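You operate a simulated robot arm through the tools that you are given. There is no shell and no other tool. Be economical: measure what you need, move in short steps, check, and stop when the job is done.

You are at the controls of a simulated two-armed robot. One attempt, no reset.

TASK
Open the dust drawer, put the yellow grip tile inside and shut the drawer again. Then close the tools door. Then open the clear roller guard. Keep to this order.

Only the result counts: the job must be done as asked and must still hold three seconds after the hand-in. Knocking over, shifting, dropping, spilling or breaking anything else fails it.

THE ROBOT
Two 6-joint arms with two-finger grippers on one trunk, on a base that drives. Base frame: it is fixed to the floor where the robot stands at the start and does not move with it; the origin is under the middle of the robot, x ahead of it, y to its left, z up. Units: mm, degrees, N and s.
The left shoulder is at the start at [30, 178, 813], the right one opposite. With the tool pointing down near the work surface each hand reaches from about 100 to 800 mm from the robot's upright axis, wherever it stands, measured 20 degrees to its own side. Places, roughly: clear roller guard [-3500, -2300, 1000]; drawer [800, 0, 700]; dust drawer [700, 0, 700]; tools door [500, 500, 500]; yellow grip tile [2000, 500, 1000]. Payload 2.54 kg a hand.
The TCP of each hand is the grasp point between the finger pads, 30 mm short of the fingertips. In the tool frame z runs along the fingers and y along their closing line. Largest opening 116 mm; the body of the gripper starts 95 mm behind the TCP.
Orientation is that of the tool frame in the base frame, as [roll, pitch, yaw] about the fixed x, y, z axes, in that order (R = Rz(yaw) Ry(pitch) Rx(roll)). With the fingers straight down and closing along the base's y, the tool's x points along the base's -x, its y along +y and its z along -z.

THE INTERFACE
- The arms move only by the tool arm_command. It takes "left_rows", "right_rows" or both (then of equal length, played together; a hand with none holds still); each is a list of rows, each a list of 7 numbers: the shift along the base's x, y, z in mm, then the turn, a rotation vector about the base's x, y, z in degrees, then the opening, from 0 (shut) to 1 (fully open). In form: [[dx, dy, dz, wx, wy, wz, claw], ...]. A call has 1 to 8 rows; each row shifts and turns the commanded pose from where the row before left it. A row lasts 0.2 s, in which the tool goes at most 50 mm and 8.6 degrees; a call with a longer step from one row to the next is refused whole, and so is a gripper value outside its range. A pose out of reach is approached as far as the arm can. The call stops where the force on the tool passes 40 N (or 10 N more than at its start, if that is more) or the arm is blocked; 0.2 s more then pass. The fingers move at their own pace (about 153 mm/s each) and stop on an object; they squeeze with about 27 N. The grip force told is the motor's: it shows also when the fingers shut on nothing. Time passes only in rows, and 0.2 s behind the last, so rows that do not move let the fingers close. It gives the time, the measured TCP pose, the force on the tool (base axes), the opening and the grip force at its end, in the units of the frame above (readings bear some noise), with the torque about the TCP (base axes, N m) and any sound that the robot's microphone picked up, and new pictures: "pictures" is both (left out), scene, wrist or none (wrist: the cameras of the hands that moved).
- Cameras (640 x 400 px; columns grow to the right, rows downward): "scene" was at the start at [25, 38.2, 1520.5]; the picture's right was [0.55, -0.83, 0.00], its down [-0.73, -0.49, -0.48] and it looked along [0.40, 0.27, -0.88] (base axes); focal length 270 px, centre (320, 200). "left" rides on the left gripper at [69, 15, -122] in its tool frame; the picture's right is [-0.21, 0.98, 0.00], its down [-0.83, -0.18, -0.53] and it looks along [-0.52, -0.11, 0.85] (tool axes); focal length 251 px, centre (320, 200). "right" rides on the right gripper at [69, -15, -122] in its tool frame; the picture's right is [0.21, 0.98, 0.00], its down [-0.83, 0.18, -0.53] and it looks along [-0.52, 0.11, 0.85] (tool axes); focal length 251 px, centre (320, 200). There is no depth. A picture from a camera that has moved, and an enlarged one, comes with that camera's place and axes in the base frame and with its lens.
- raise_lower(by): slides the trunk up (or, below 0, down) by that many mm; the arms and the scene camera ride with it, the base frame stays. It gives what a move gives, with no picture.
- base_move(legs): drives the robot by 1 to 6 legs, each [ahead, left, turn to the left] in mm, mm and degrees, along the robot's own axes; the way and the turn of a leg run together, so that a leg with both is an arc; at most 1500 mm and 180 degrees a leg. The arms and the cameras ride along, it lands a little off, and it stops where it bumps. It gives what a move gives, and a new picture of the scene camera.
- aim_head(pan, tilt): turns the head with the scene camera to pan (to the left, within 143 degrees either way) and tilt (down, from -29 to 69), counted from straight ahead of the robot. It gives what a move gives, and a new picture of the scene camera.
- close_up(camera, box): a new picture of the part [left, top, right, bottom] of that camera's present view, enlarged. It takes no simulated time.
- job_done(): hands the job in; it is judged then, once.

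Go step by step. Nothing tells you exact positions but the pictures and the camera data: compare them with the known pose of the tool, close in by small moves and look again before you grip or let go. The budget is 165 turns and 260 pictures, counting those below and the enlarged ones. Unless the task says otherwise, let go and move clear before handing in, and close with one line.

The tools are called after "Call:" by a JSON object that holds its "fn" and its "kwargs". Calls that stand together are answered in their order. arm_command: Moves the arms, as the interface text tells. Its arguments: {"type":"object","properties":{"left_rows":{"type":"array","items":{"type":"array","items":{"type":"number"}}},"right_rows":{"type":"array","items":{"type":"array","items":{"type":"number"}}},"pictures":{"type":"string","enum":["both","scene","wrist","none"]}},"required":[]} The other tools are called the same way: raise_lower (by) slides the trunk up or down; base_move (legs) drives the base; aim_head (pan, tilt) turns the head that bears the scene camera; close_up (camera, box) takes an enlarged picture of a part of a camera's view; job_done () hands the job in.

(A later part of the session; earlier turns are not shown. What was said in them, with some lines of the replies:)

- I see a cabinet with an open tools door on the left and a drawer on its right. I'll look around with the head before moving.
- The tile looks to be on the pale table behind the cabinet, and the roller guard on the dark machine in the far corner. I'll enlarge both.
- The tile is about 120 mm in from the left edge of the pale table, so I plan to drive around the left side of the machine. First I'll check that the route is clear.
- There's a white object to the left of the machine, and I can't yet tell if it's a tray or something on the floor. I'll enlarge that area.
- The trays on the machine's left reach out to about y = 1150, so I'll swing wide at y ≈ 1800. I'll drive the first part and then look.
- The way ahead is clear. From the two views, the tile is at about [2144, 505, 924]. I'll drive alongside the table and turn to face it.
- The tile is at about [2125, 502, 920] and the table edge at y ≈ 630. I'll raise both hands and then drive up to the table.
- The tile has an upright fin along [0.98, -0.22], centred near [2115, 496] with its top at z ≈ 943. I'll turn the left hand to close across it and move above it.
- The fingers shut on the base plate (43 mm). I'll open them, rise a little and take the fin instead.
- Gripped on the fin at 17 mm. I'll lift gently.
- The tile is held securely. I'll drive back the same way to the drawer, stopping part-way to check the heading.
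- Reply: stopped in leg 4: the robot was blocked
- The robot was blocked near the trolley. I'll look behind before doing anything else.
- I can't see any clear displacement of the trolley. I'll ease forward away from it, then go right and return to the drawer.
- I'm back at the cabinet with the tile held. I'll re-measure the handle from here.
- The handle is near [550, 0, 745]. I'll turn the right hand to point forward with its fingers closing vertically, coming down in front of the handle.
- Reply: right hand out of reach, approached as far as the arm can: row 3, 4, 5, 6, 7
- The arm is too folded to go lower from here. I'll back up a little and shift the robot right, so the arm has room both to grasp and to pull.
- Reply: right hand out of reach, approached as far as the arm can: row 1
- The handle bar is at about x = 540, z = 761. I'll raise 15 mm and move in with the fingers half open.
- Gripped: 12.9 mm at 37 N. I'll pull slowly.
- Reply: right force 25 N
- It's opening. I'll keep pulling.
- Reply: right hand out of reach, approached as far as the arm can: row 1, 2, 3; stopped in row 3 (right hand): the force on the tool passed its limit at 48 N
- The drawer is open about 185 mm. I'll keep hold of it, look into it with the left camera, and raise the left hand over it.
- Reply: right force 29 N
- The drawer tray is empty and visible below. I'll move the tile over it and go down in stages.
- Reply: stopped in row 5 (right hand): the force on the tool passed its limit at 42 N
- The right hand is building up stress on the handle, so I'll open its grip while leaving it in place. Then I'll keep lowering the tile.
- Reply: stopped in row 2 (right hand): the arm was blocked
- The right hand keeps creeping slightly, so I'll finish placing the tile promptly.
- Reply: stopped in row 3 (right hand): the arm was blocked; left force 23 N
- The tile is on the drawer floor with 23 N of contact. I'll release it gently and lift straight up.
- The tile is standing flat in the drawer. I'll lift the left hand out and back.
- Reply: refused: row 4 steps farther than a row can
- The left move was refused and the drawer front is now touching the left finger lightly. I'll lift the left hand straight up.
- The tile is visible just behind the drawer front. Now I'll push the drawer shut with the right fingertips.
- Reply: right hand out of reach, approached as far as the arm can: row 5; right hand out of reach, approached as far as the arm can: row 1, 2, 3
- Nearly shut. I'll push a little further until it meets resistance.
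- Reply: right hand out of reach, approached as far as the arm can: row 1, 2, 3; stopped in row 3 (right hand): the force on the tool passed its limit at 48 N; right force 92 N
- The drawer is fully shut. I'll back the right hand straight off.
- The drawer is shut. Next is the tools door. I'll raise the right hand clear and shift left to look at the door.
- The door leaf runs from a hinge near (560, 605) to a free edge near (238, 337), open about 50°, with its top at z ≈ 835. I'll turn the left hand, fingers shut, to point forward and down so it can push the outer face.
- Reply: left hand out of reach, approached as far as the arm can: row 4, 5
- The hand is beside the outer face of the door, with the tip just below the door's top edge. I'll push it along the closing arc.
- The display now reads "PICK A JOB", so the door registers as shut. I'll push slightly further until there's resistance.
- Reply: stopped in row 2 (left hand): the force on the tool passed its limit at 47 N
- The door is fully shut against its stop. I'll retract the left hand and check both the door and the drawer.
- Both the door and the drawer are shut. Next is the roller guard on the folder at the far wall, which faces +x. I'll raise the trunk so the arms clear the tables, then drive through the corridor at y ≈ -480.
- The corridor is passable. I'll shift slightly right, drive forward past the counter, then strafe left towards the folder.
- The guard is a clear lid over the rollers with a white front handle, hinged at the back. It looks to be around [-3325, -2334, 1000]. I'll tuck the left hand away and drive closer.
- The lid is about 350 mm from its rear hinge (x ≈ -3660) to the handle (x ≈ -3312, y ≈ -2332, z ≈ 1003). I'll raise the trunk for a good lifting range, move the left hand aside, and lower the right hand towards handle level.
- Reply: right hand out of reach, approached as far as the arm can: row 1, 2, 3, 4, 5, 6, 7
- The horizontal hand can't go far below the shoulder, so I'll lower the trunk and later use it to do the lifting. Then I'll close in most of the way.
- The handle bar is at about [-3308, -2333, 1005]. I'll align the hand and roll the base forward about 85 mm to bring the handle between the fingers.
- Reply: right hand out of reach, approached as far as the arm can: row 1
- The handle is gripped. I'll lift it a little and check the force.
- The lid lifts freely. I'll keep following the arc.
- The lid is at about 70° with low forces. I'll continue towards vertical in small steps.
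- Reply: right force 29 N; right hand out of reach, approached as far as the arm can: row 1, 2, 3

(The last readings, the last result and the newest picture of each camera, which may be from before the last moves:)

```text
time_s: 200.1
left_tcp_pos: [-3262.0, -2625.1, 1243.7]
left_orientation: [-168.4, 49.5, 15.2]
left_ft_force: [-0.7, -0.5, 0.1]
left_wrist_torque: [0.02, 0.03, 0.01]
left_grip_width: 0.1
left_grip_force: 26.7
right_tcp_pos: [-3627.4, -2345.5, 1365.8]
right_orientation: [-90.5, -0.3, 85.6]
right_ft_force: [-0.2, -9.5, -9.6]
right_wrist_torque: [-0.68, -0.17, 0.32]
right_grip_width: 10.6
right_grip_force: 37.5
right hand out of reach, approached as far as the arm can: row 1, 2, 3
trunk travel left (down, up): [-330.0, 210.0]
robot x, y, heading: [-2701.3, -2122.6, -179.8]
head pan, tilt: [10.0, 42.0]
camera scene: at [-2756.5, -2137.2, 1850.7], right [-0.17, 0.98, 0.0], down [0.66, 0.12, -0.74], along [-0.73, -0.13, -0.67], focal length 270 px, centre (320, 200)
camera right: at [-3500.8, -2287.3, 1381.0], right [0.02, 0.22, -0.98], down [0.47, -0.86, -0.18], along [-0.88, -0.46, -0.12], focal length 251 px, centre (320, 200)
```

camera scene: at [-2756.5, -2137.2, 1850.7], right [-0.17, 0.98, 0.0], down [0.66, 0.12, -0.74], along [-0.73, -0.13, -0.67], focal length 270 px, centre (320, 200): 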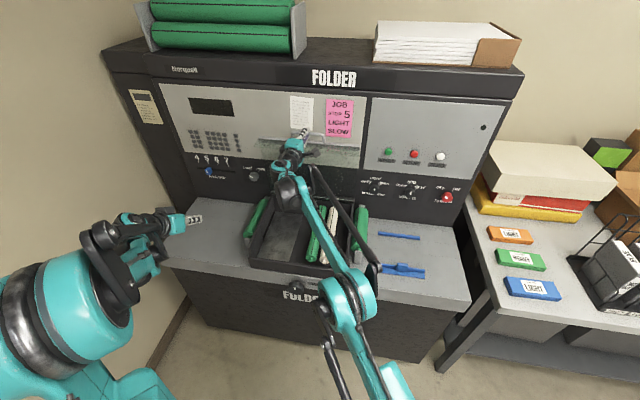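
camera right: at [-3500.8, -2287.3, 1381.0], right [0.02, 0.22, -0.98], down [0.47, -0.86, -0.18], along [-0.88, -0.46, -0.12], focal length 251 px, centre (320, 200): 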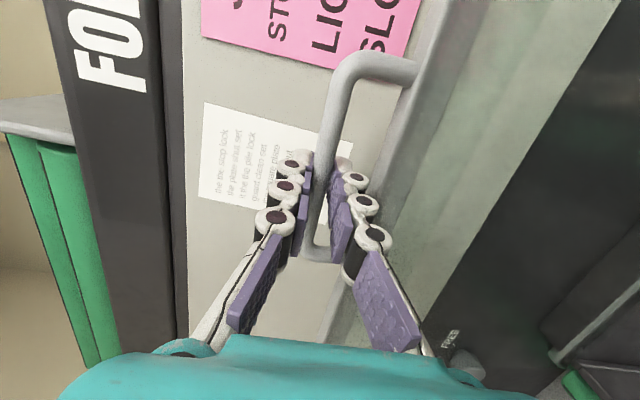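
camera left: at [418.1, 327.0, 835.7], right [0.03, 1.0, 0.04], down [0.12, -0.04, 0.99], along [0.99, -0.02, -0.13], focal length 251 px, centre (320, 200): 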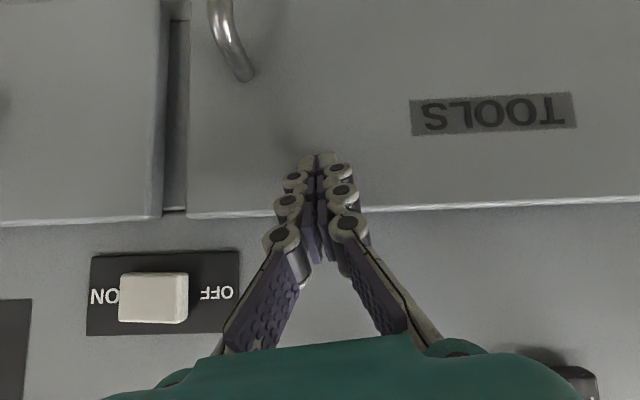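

The arm is at its limit with the lid at about 86°. I'll roll the base gently forward to push it past vertical.

Call:
{"fn": "base_move", "kwargs": {"legs": [[25, 0, 0]]}}

Call:
{"fn": "close_up", "kwargs": {"camera": "right", "box": [0, 0, 640, 400]}}

```text
time_s: 200.9
left_tcp_pos: [-3286.7, -2625.8, 1242.8]
left_orientation: [-168.4, 49.5, 15.2]
left_ft_force: [-0.3, -0.4, -1.2]
left_wrist_torque: [0.0, -0.02, -0.03]
left_grip_width: 0.0
left_grip_force: 27.4
right_tcp_pos: [-3651.7, -2346.3, 1366.4]
right_orientation: [-90.4, -0.4, 85.6]
right_ft_force: [-2.1, -12.6, 5.6]
right_wrist_torque: [-0.6, -0.1, -0.01]
right_grip_width: 10.8
right_grip_force: 37.3
trunk travel left (down, up): [-330.0, 210.0]
robot x, y, heading: [-2729.0, -2115.8, -180.1]
head pan, tilt: [10.0, 42.0]
camera scene: at [-2780.7, -2137.6, 1850.8], right [-0.17, 0.98, 0.0], down [0.66, 0.12, -0.74], along [-0.73, -0.13, -0.67], focal length 270 px, centre (320, 200)
```

scene: 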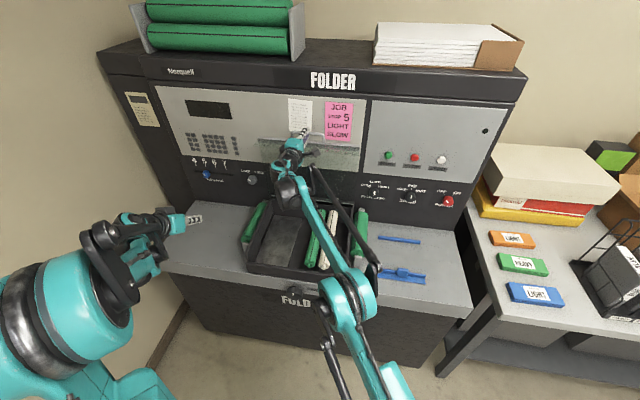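

```text
1.00 times, centred on (320, 200) of right (not enlarged: the box is as wide or as high as the picture)
camera zoom: at [-3525.0, -2287.4, 1382.5], right [0.02, 0.22, -0.97], down [0.47, -0.86, -0.18], along [-0.88, -0.45, -0.12], focal length 251 px, centre (320, 200)
```

zoom: 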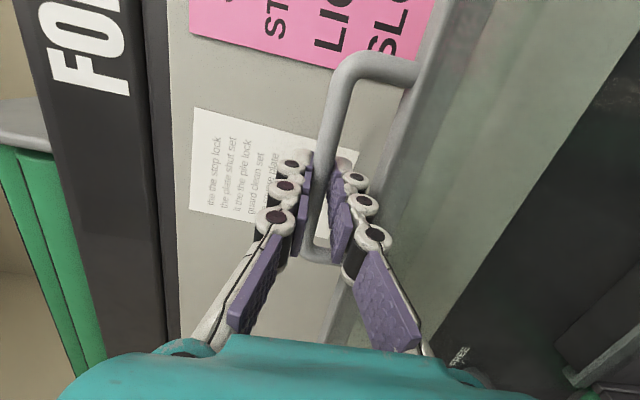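

Call:
{"fn": "base_move", "kwargs": {"legs": [[25, 0, 0]]}}

Call:
{"fn": "close_up", "kwargs": {"camera": "scene", "box": [220, 80, 400, 220]}}

```text
time_s: 201.7
left_tcp_pos: [-3311.3, -2625.2, 1243.3]
left_orientation: [-168.5, 49.4, 15.2]
left_ft_force: [-0.1, -0.4, -0.5]
left_wrist_torque: [0.0, -0.05, 0.0]
left_grip_width: 0.2
left_grip_force: 27.3
right_tcp_pos: [-3675.3, -2346.9, 1365.6]
right_orientation: [-90.4, -0.4, 85.7]
right_ft_force: [0.3, -7.3, 1.5]
right_wrist_torque: [-0.65, -0.05, 0.19]
right_grip_width: 10.6
right_grip_force: 38.1
trunk travel left (down, up): [-330.0, 210.0]
robot x, y, heading: [-2752.8, -2124.4, -179.8]
head pan, tilt: [10.0, 42.0]
camera scene: at [-2805.9, -2136.4, 1850.7], right [-0.17, 0.98, 0.0], down [0.66, 0.12, -0.74], along [-0.73, -0.13, -0.67], focal length 270 px, centre (320, 200)
```

scene: 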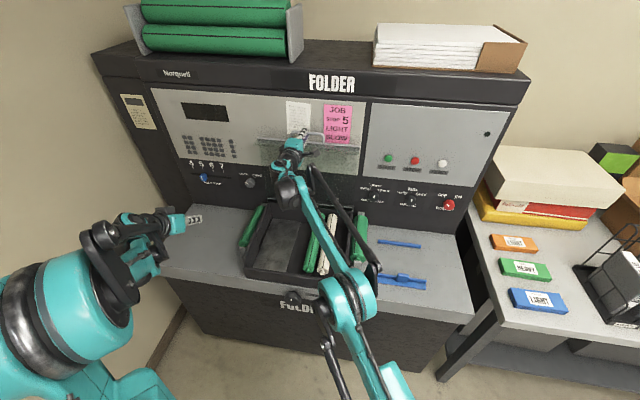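

```text
2.86 times, centred on (310, 150) of scene
camera zoom: at [-2805.9, -2136.4, 1850.7], right [-0.17, 0.98, 0.0], down [0.66, 0.12, -0.74], along [-0.73, -0.13, -0.67], focal length 771 px, centre (349, 343)
```

zoom: 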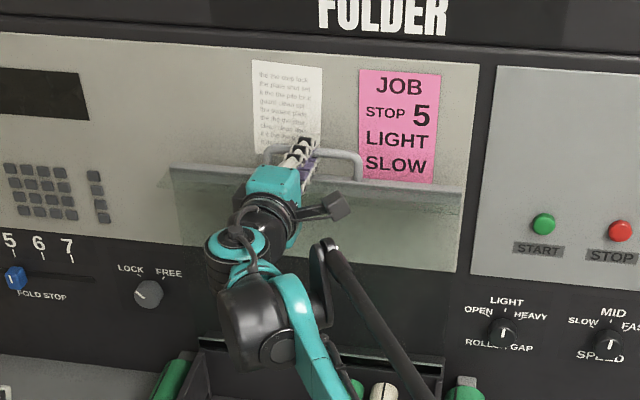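

Call:
{"fn": "base_move", "kwargs": {"legs": [[30, 0, 0]]}}

Call:
{"fn": "close_up", "kwargs": {"camera": "scene", "box": [220, 80, 400, 220]}}

```text
time_s: 202.6
left_tcp_pos: [-3337.3, -2622.8, 1244.0]
left_orientation: [-168.6, 49.5, 15.0]
left_ft_force: [-0.1, -0.3, 0.3]
left_wrist_torque: [0.02, 0.01, -0.01]
left_grip_width: 0.2
left_grip_force: 27.3
right_tcp_pos: [-3697.9, -2347.7, 1365.9]
right_orientation: [-90.6, -0.1, 85.2]
right_ft_force: [-0.5, 0.6, -2.3]
right_wrist_torque: [-0.42, -0.01, 0.19]
right_grip_width: 10.5
right_grip_force: 38.4
trunk travel left (down, up): [-330.0, 210.0]
robot x, y, heading: [-2774.3, -2119.5, 180.0]
head pan, tilt: [10.0, 42.0]
stopped in leg 1: the force on the tool passed its limit at 152 N (the readings are from after the stop); the commanded pose is now the measured one
camera scene: at [-2829.8, -2134.6, 1850.9], right [-0.17, 0.98, 0.0], down [0.66, 0.12, -0.74], along [-0.73, -0.13, -0.67], focal length 270 px, centre (320, 200)
```

scene: 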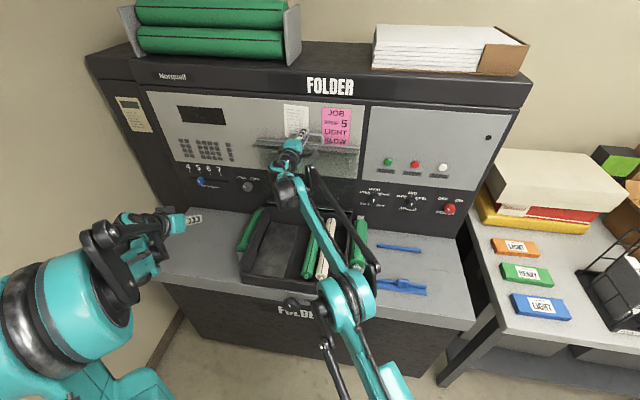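

```text
2.86 times, centred on (310, 150) of scene
camera zoom: at [-2829.8, -2134.6, 1850.9], right [-0.17, 0.98, 0.0], down [0.66, 0.12, -0.74], along [-0.73, -0.13, -0.67], focal length 771 px, centre (349, 343)
```

zoom: 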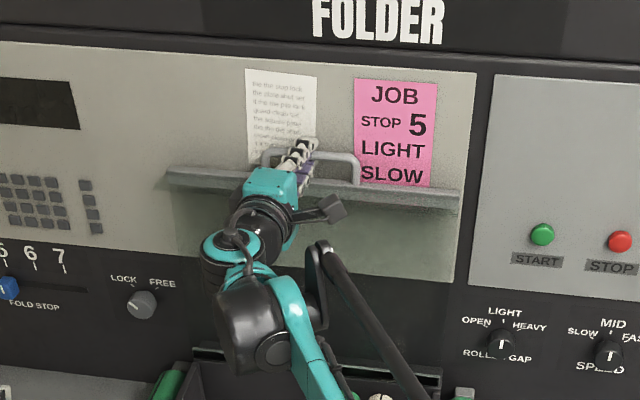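

The lid has reached its stop, past vertical. I'll open the fingers and see if it stays.

Call:
{"fn": "arm_command", "kwargs": {"right_rows": [[0, 0, 0, 0, 0, 0, 0.3], [0, 0, 0, 0, 0, 0, 0.35], [6, 0, 0, 0, 0, 0, 0.35], [8, 0, 0, 0, 0, 0, 0.35], [10, 0, 0, 0, 0, 0, 0.35]], "pictures": "wrist"}}

```text
time_s: 203.8
left_tcp_pos: [-3335.4, -2622.8, 1246.1]
left_orientation: [-168.5, 49.6, 14.9]
left_ft_force: [-0.8, -0.8, 0.2]
left_wrist_torque: [0.01, -0.01, 0.0]
left_grip_width: 0.0
left_grip_force: 27.0
right_tcp_pos: [-3670.1, -2345.7, 1366.0]
right_orientation: [-90.4, 0.0, 85.2]
right_ft_force: [2.1, -0.9, 14.6]
right_wrist_torque: [-0.04, -0.53, 0.1]
right_grip_width: 31.1
right_grip_force: 0.0
trunk travel left (down, up): [-330.0, 210.0]
robot x, y, heading: [-2776.6, -2123.6, 180.0]
head pan, tilt: [10.0, 42.0]
camera right: at [-3543.2, -2288.5, 1382.5], right [0.03, 0.21, -0.98], down [0.46, -0.87, -0.18], along [-0.89, -0.45, -0.12], focal length 251 px, centre (320, 200)
```

right: 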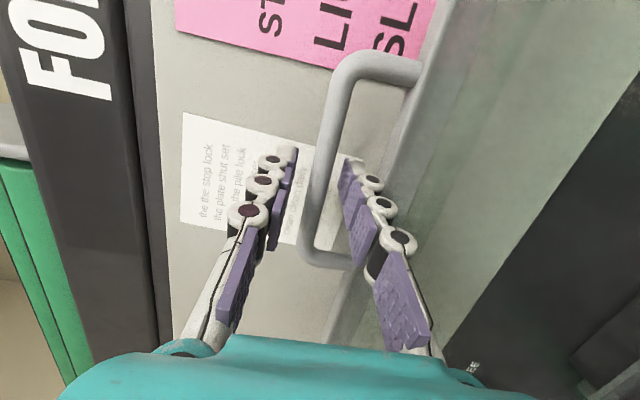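

Call:
{"fn": "arm_command", "kwargs": {"right_rows": [[0, 0, 5, 0, 0, 0, 0.3], [12, 0, 1, 0, 0, 0, 0.3], [15, 0, 0, 0, 0, 0, 0.3], [20, 0, 0, 0, 0, 0, 0.3], [25, 0, 0, 0, 0, 0, 0.3]], "pictures": "both"}}

```text
time_s: 205.0
left_tcp_pos: [-3336.9, -2623.7, 1244.9]
left_orientation: [-168.5, 49.6, 15.0]
left_ft_force: [0.9, 0.8, 0.3]
left_wrist_torque: [-0.01, 0.03, 0.02]
left_grip_width: 0.0
left_grip_force: 26.5
right_tcp_pos: [-3598.4, -2347.8, 1372.3]
right_orientation: [-90.4, -0.2, 85.1]
right_ft_force: [-0.1, -0.7, 0.8]
right_wrist_torque: [0.04, -0.01, -0.02]
right_grip_width: 34.8
right_grip_force: 0.1
trunk travel left (down, up): [-330.0, 210.0]
robot x, y, heading: [-2778.9, -2122.0, 180.2]
head pan, tilt: [10.0, 42.0]
camera scene: at [-2827.8, -2134.7, 1850.8], right [-0.17, 0.98, 0.0], down [0.66, 0.12, -0.74], along [-0.73, -0.13, -0.67], focal length 270 px, centre (320, 200)
camera right: at [-3471.9, -2289.3, 1388.2], right [0.03, 0.21, -0.98], down [0.46, -0.87, -0.18], along [-0.89, -0.45, -0.12], focal length 251 px, centre (320, 200)
```

scene: 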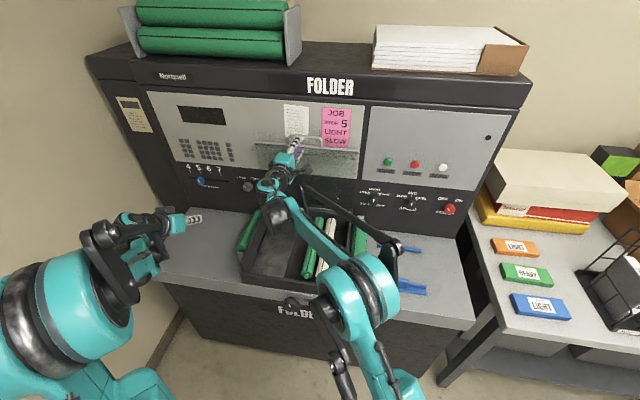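
right: 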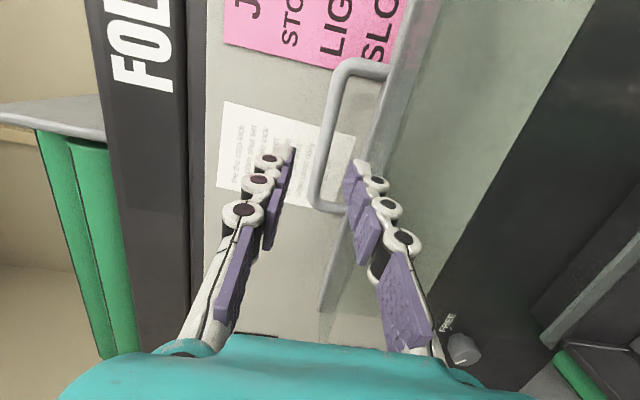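

The lid is staying up. I'll withdraw the hand fully, wait, and check.

Call:
{"fn": "arm_command", "kwargs": {"right_rows": [[35, 0, 0, 0, 0, 0, 0.3], [40, 0, 0, 0, 0, 0, 0.3], [40, 0, 0, 0, 0, 0, 0.3], [40, 0, 0, 0, 0, 0, 0.3], [30, 0, 0, 0, 0, 0, 0.3]], "pictures": "none"}}

Call:
{"fn": "base_move", "kwargs": {"legs": [[-350, 0, 0]]}}

Call:
{"fn": "close_up", "kwargs": {"camera": "scene", "box": [200, 60, 440, 260]}}

```text
time_s: 206.2
left_tcp_pos: [-3336.8, -2623.4, 1244.0]
left_orientation: [-168.4, 49.5, 15.0]
left_ft_force: [0.0, -0.2, -1.2]
left_wrist_torque: [0.01, 0.0, -0.01]
left_grip_width: 0.0
left_grip_force: 26.9
right_tcp_pos: [-3413.7, -2346.9, 1371.7]
right_orientation: [-90.5, -0.1, 85.0]
right_ft_force: [-0.2, -0.4, -0.3]
right_wrist_torque: [0.04, 0.03, 0.02]
right_grip_width: 35.1
right_grip_force: 0.0
trunk travel left (down, up): [-330.0, 210.0]
robot x, y, heading: [-2777.7, -2122.5, 180.1]
head pan, tilt: [10.0, 42.0]
```

```text
time_s: 208.5
left_tcp_pos: [-2976.8, -2626.1, 1244.1]
left_orientation: [-168.5, 49.6, 15.2]
left_ft_force: [0.7, -0.3, 0.5]
left_wrist_torque: [0.03, 0.0, 0.0]
left_grip_width: 0.0
left_grip_force: 27.3
right_tcp_pos: [-3057.0, -2348.2, 1371.0]
right_orientation: [-90.4, -0.1, 85.2]
right_ft_force: [-0.6, 0.7, -0.2]
right_wrist_torque: [0.01, 0.02, -0.04]
right_grip_width: 34.7
right_grip_force: 0.0
trunk travel left (down, up): [-330.0, 210.0]
robot x, y, heading: [-2419.2, -2123.0, -180.0]
head pan, tilt: [10.0, 42.0]
camera scene: at [-2470.7, -2134.7, 1850.8], right [-0.18, 0.98, 0.0], down [0.66, 0.12, -0.74], along [-0.73, -0.13, -0.67], focal length 270 px, centre (320, 200)
```

scene: 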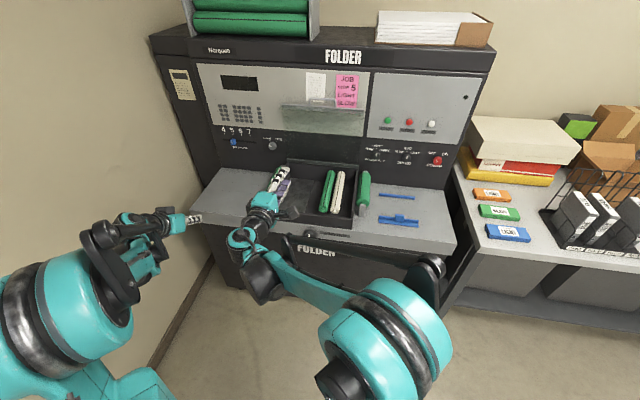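

```text
2.00 times, centred on (320, 160) of scene
camera zoom: at [-2470.7, -2134.7, 1850.8], right [-0.18, 0.98, 0.0], down [0.66, 0.12, -0.74], along [-0.73, -0.13, -0.67], focal length 540 px, centre (320, 280)
```

zoom: 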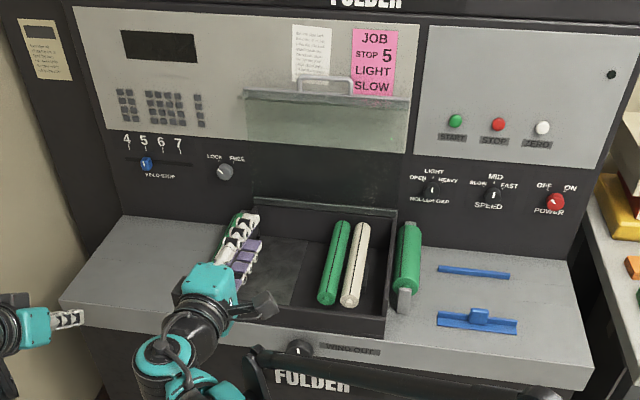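

The guard stays open on its own and I'm clear of it. One last look back at the drawer and door before handing in.

Call:
{"fn": "aim_head", "kwargs": {"pan": -142, "tilt": 15}}

Call:
{"fn": "close_up", "kwargs": {"camera": "scene", "box": [240, 140, 440, 260]}}

```text
time_s: 210.9
left_tcp_pos: [-2977.8, -2623.3, 1244.2]
left_orientation: [-168.6, 49.6, 15.2]
left_ft_force: [-0.2, -0.3, -0.5]
left_wrist_torque: [0.03, -0.02, -0.01]
left_grip_width: 0.2
left_grip_force: 26.7
right_tcp_pos: [-3057.1, -2348.4, 1371.2]
right_orientation: [-90.5, -0.1, 85.2]
right_ft_force: [-0.9, 0.6, -0.1]
right_wrist_torque: [0.0, -0.01, 0.0]
right_grip_width: 34.9
right_grip_force: 0.0
trunk travel left (down, up): [-330.0, 210.0]
robot x, y, heading: [-2418.4, -2118.5, -179.7]
head pan, tilt: [-142.0, 15.0]
camera scene: at [-2315.5, -2062.2, 1893.3], right [0.62, -0.79, 0.0], down [-0.2, -0.16, -0.97], along [0.76, 0.6, -0.26], focal length 270 px, centre (320, 200)
```

scene: 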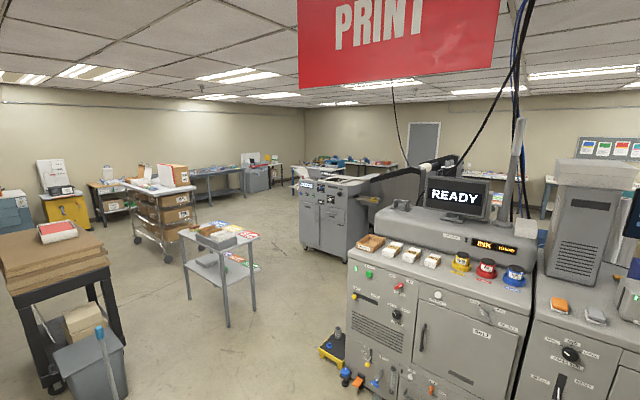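

```text
3.20 times, centred on (340, 200) of scene
camera zoom: at [-2315.5, -2062.2, 1893.3], right [0.62, -0.79, 0.0], down [-0.2, -0.16, -0.97], along [0.76, 0.6, -0.26], focal length 864 px, centre (256, 200)
```

zoom: 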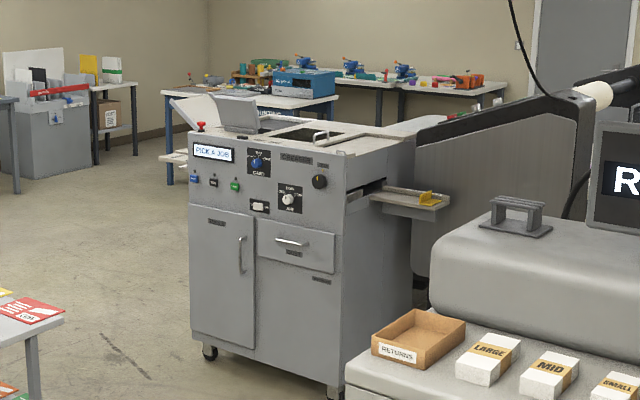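

The drawer and tools door are shut and the guard is open, so I'm handing in.

Call:
{"fn": "job_done", "kwargs": {}}

```text
The job is handed in.
```

I put the yellow grip tile in the dust drawer and shut it, then closed the tools door and opened the clear roller guard, in that order. The guard held open on its own, and in the last look back the drawer and door were still shut. While reversing with the tile, the robot was stopped by a bump, probably against the film trolley; I couldn't see that the trolley had moved, but I can't rule out a small shift.
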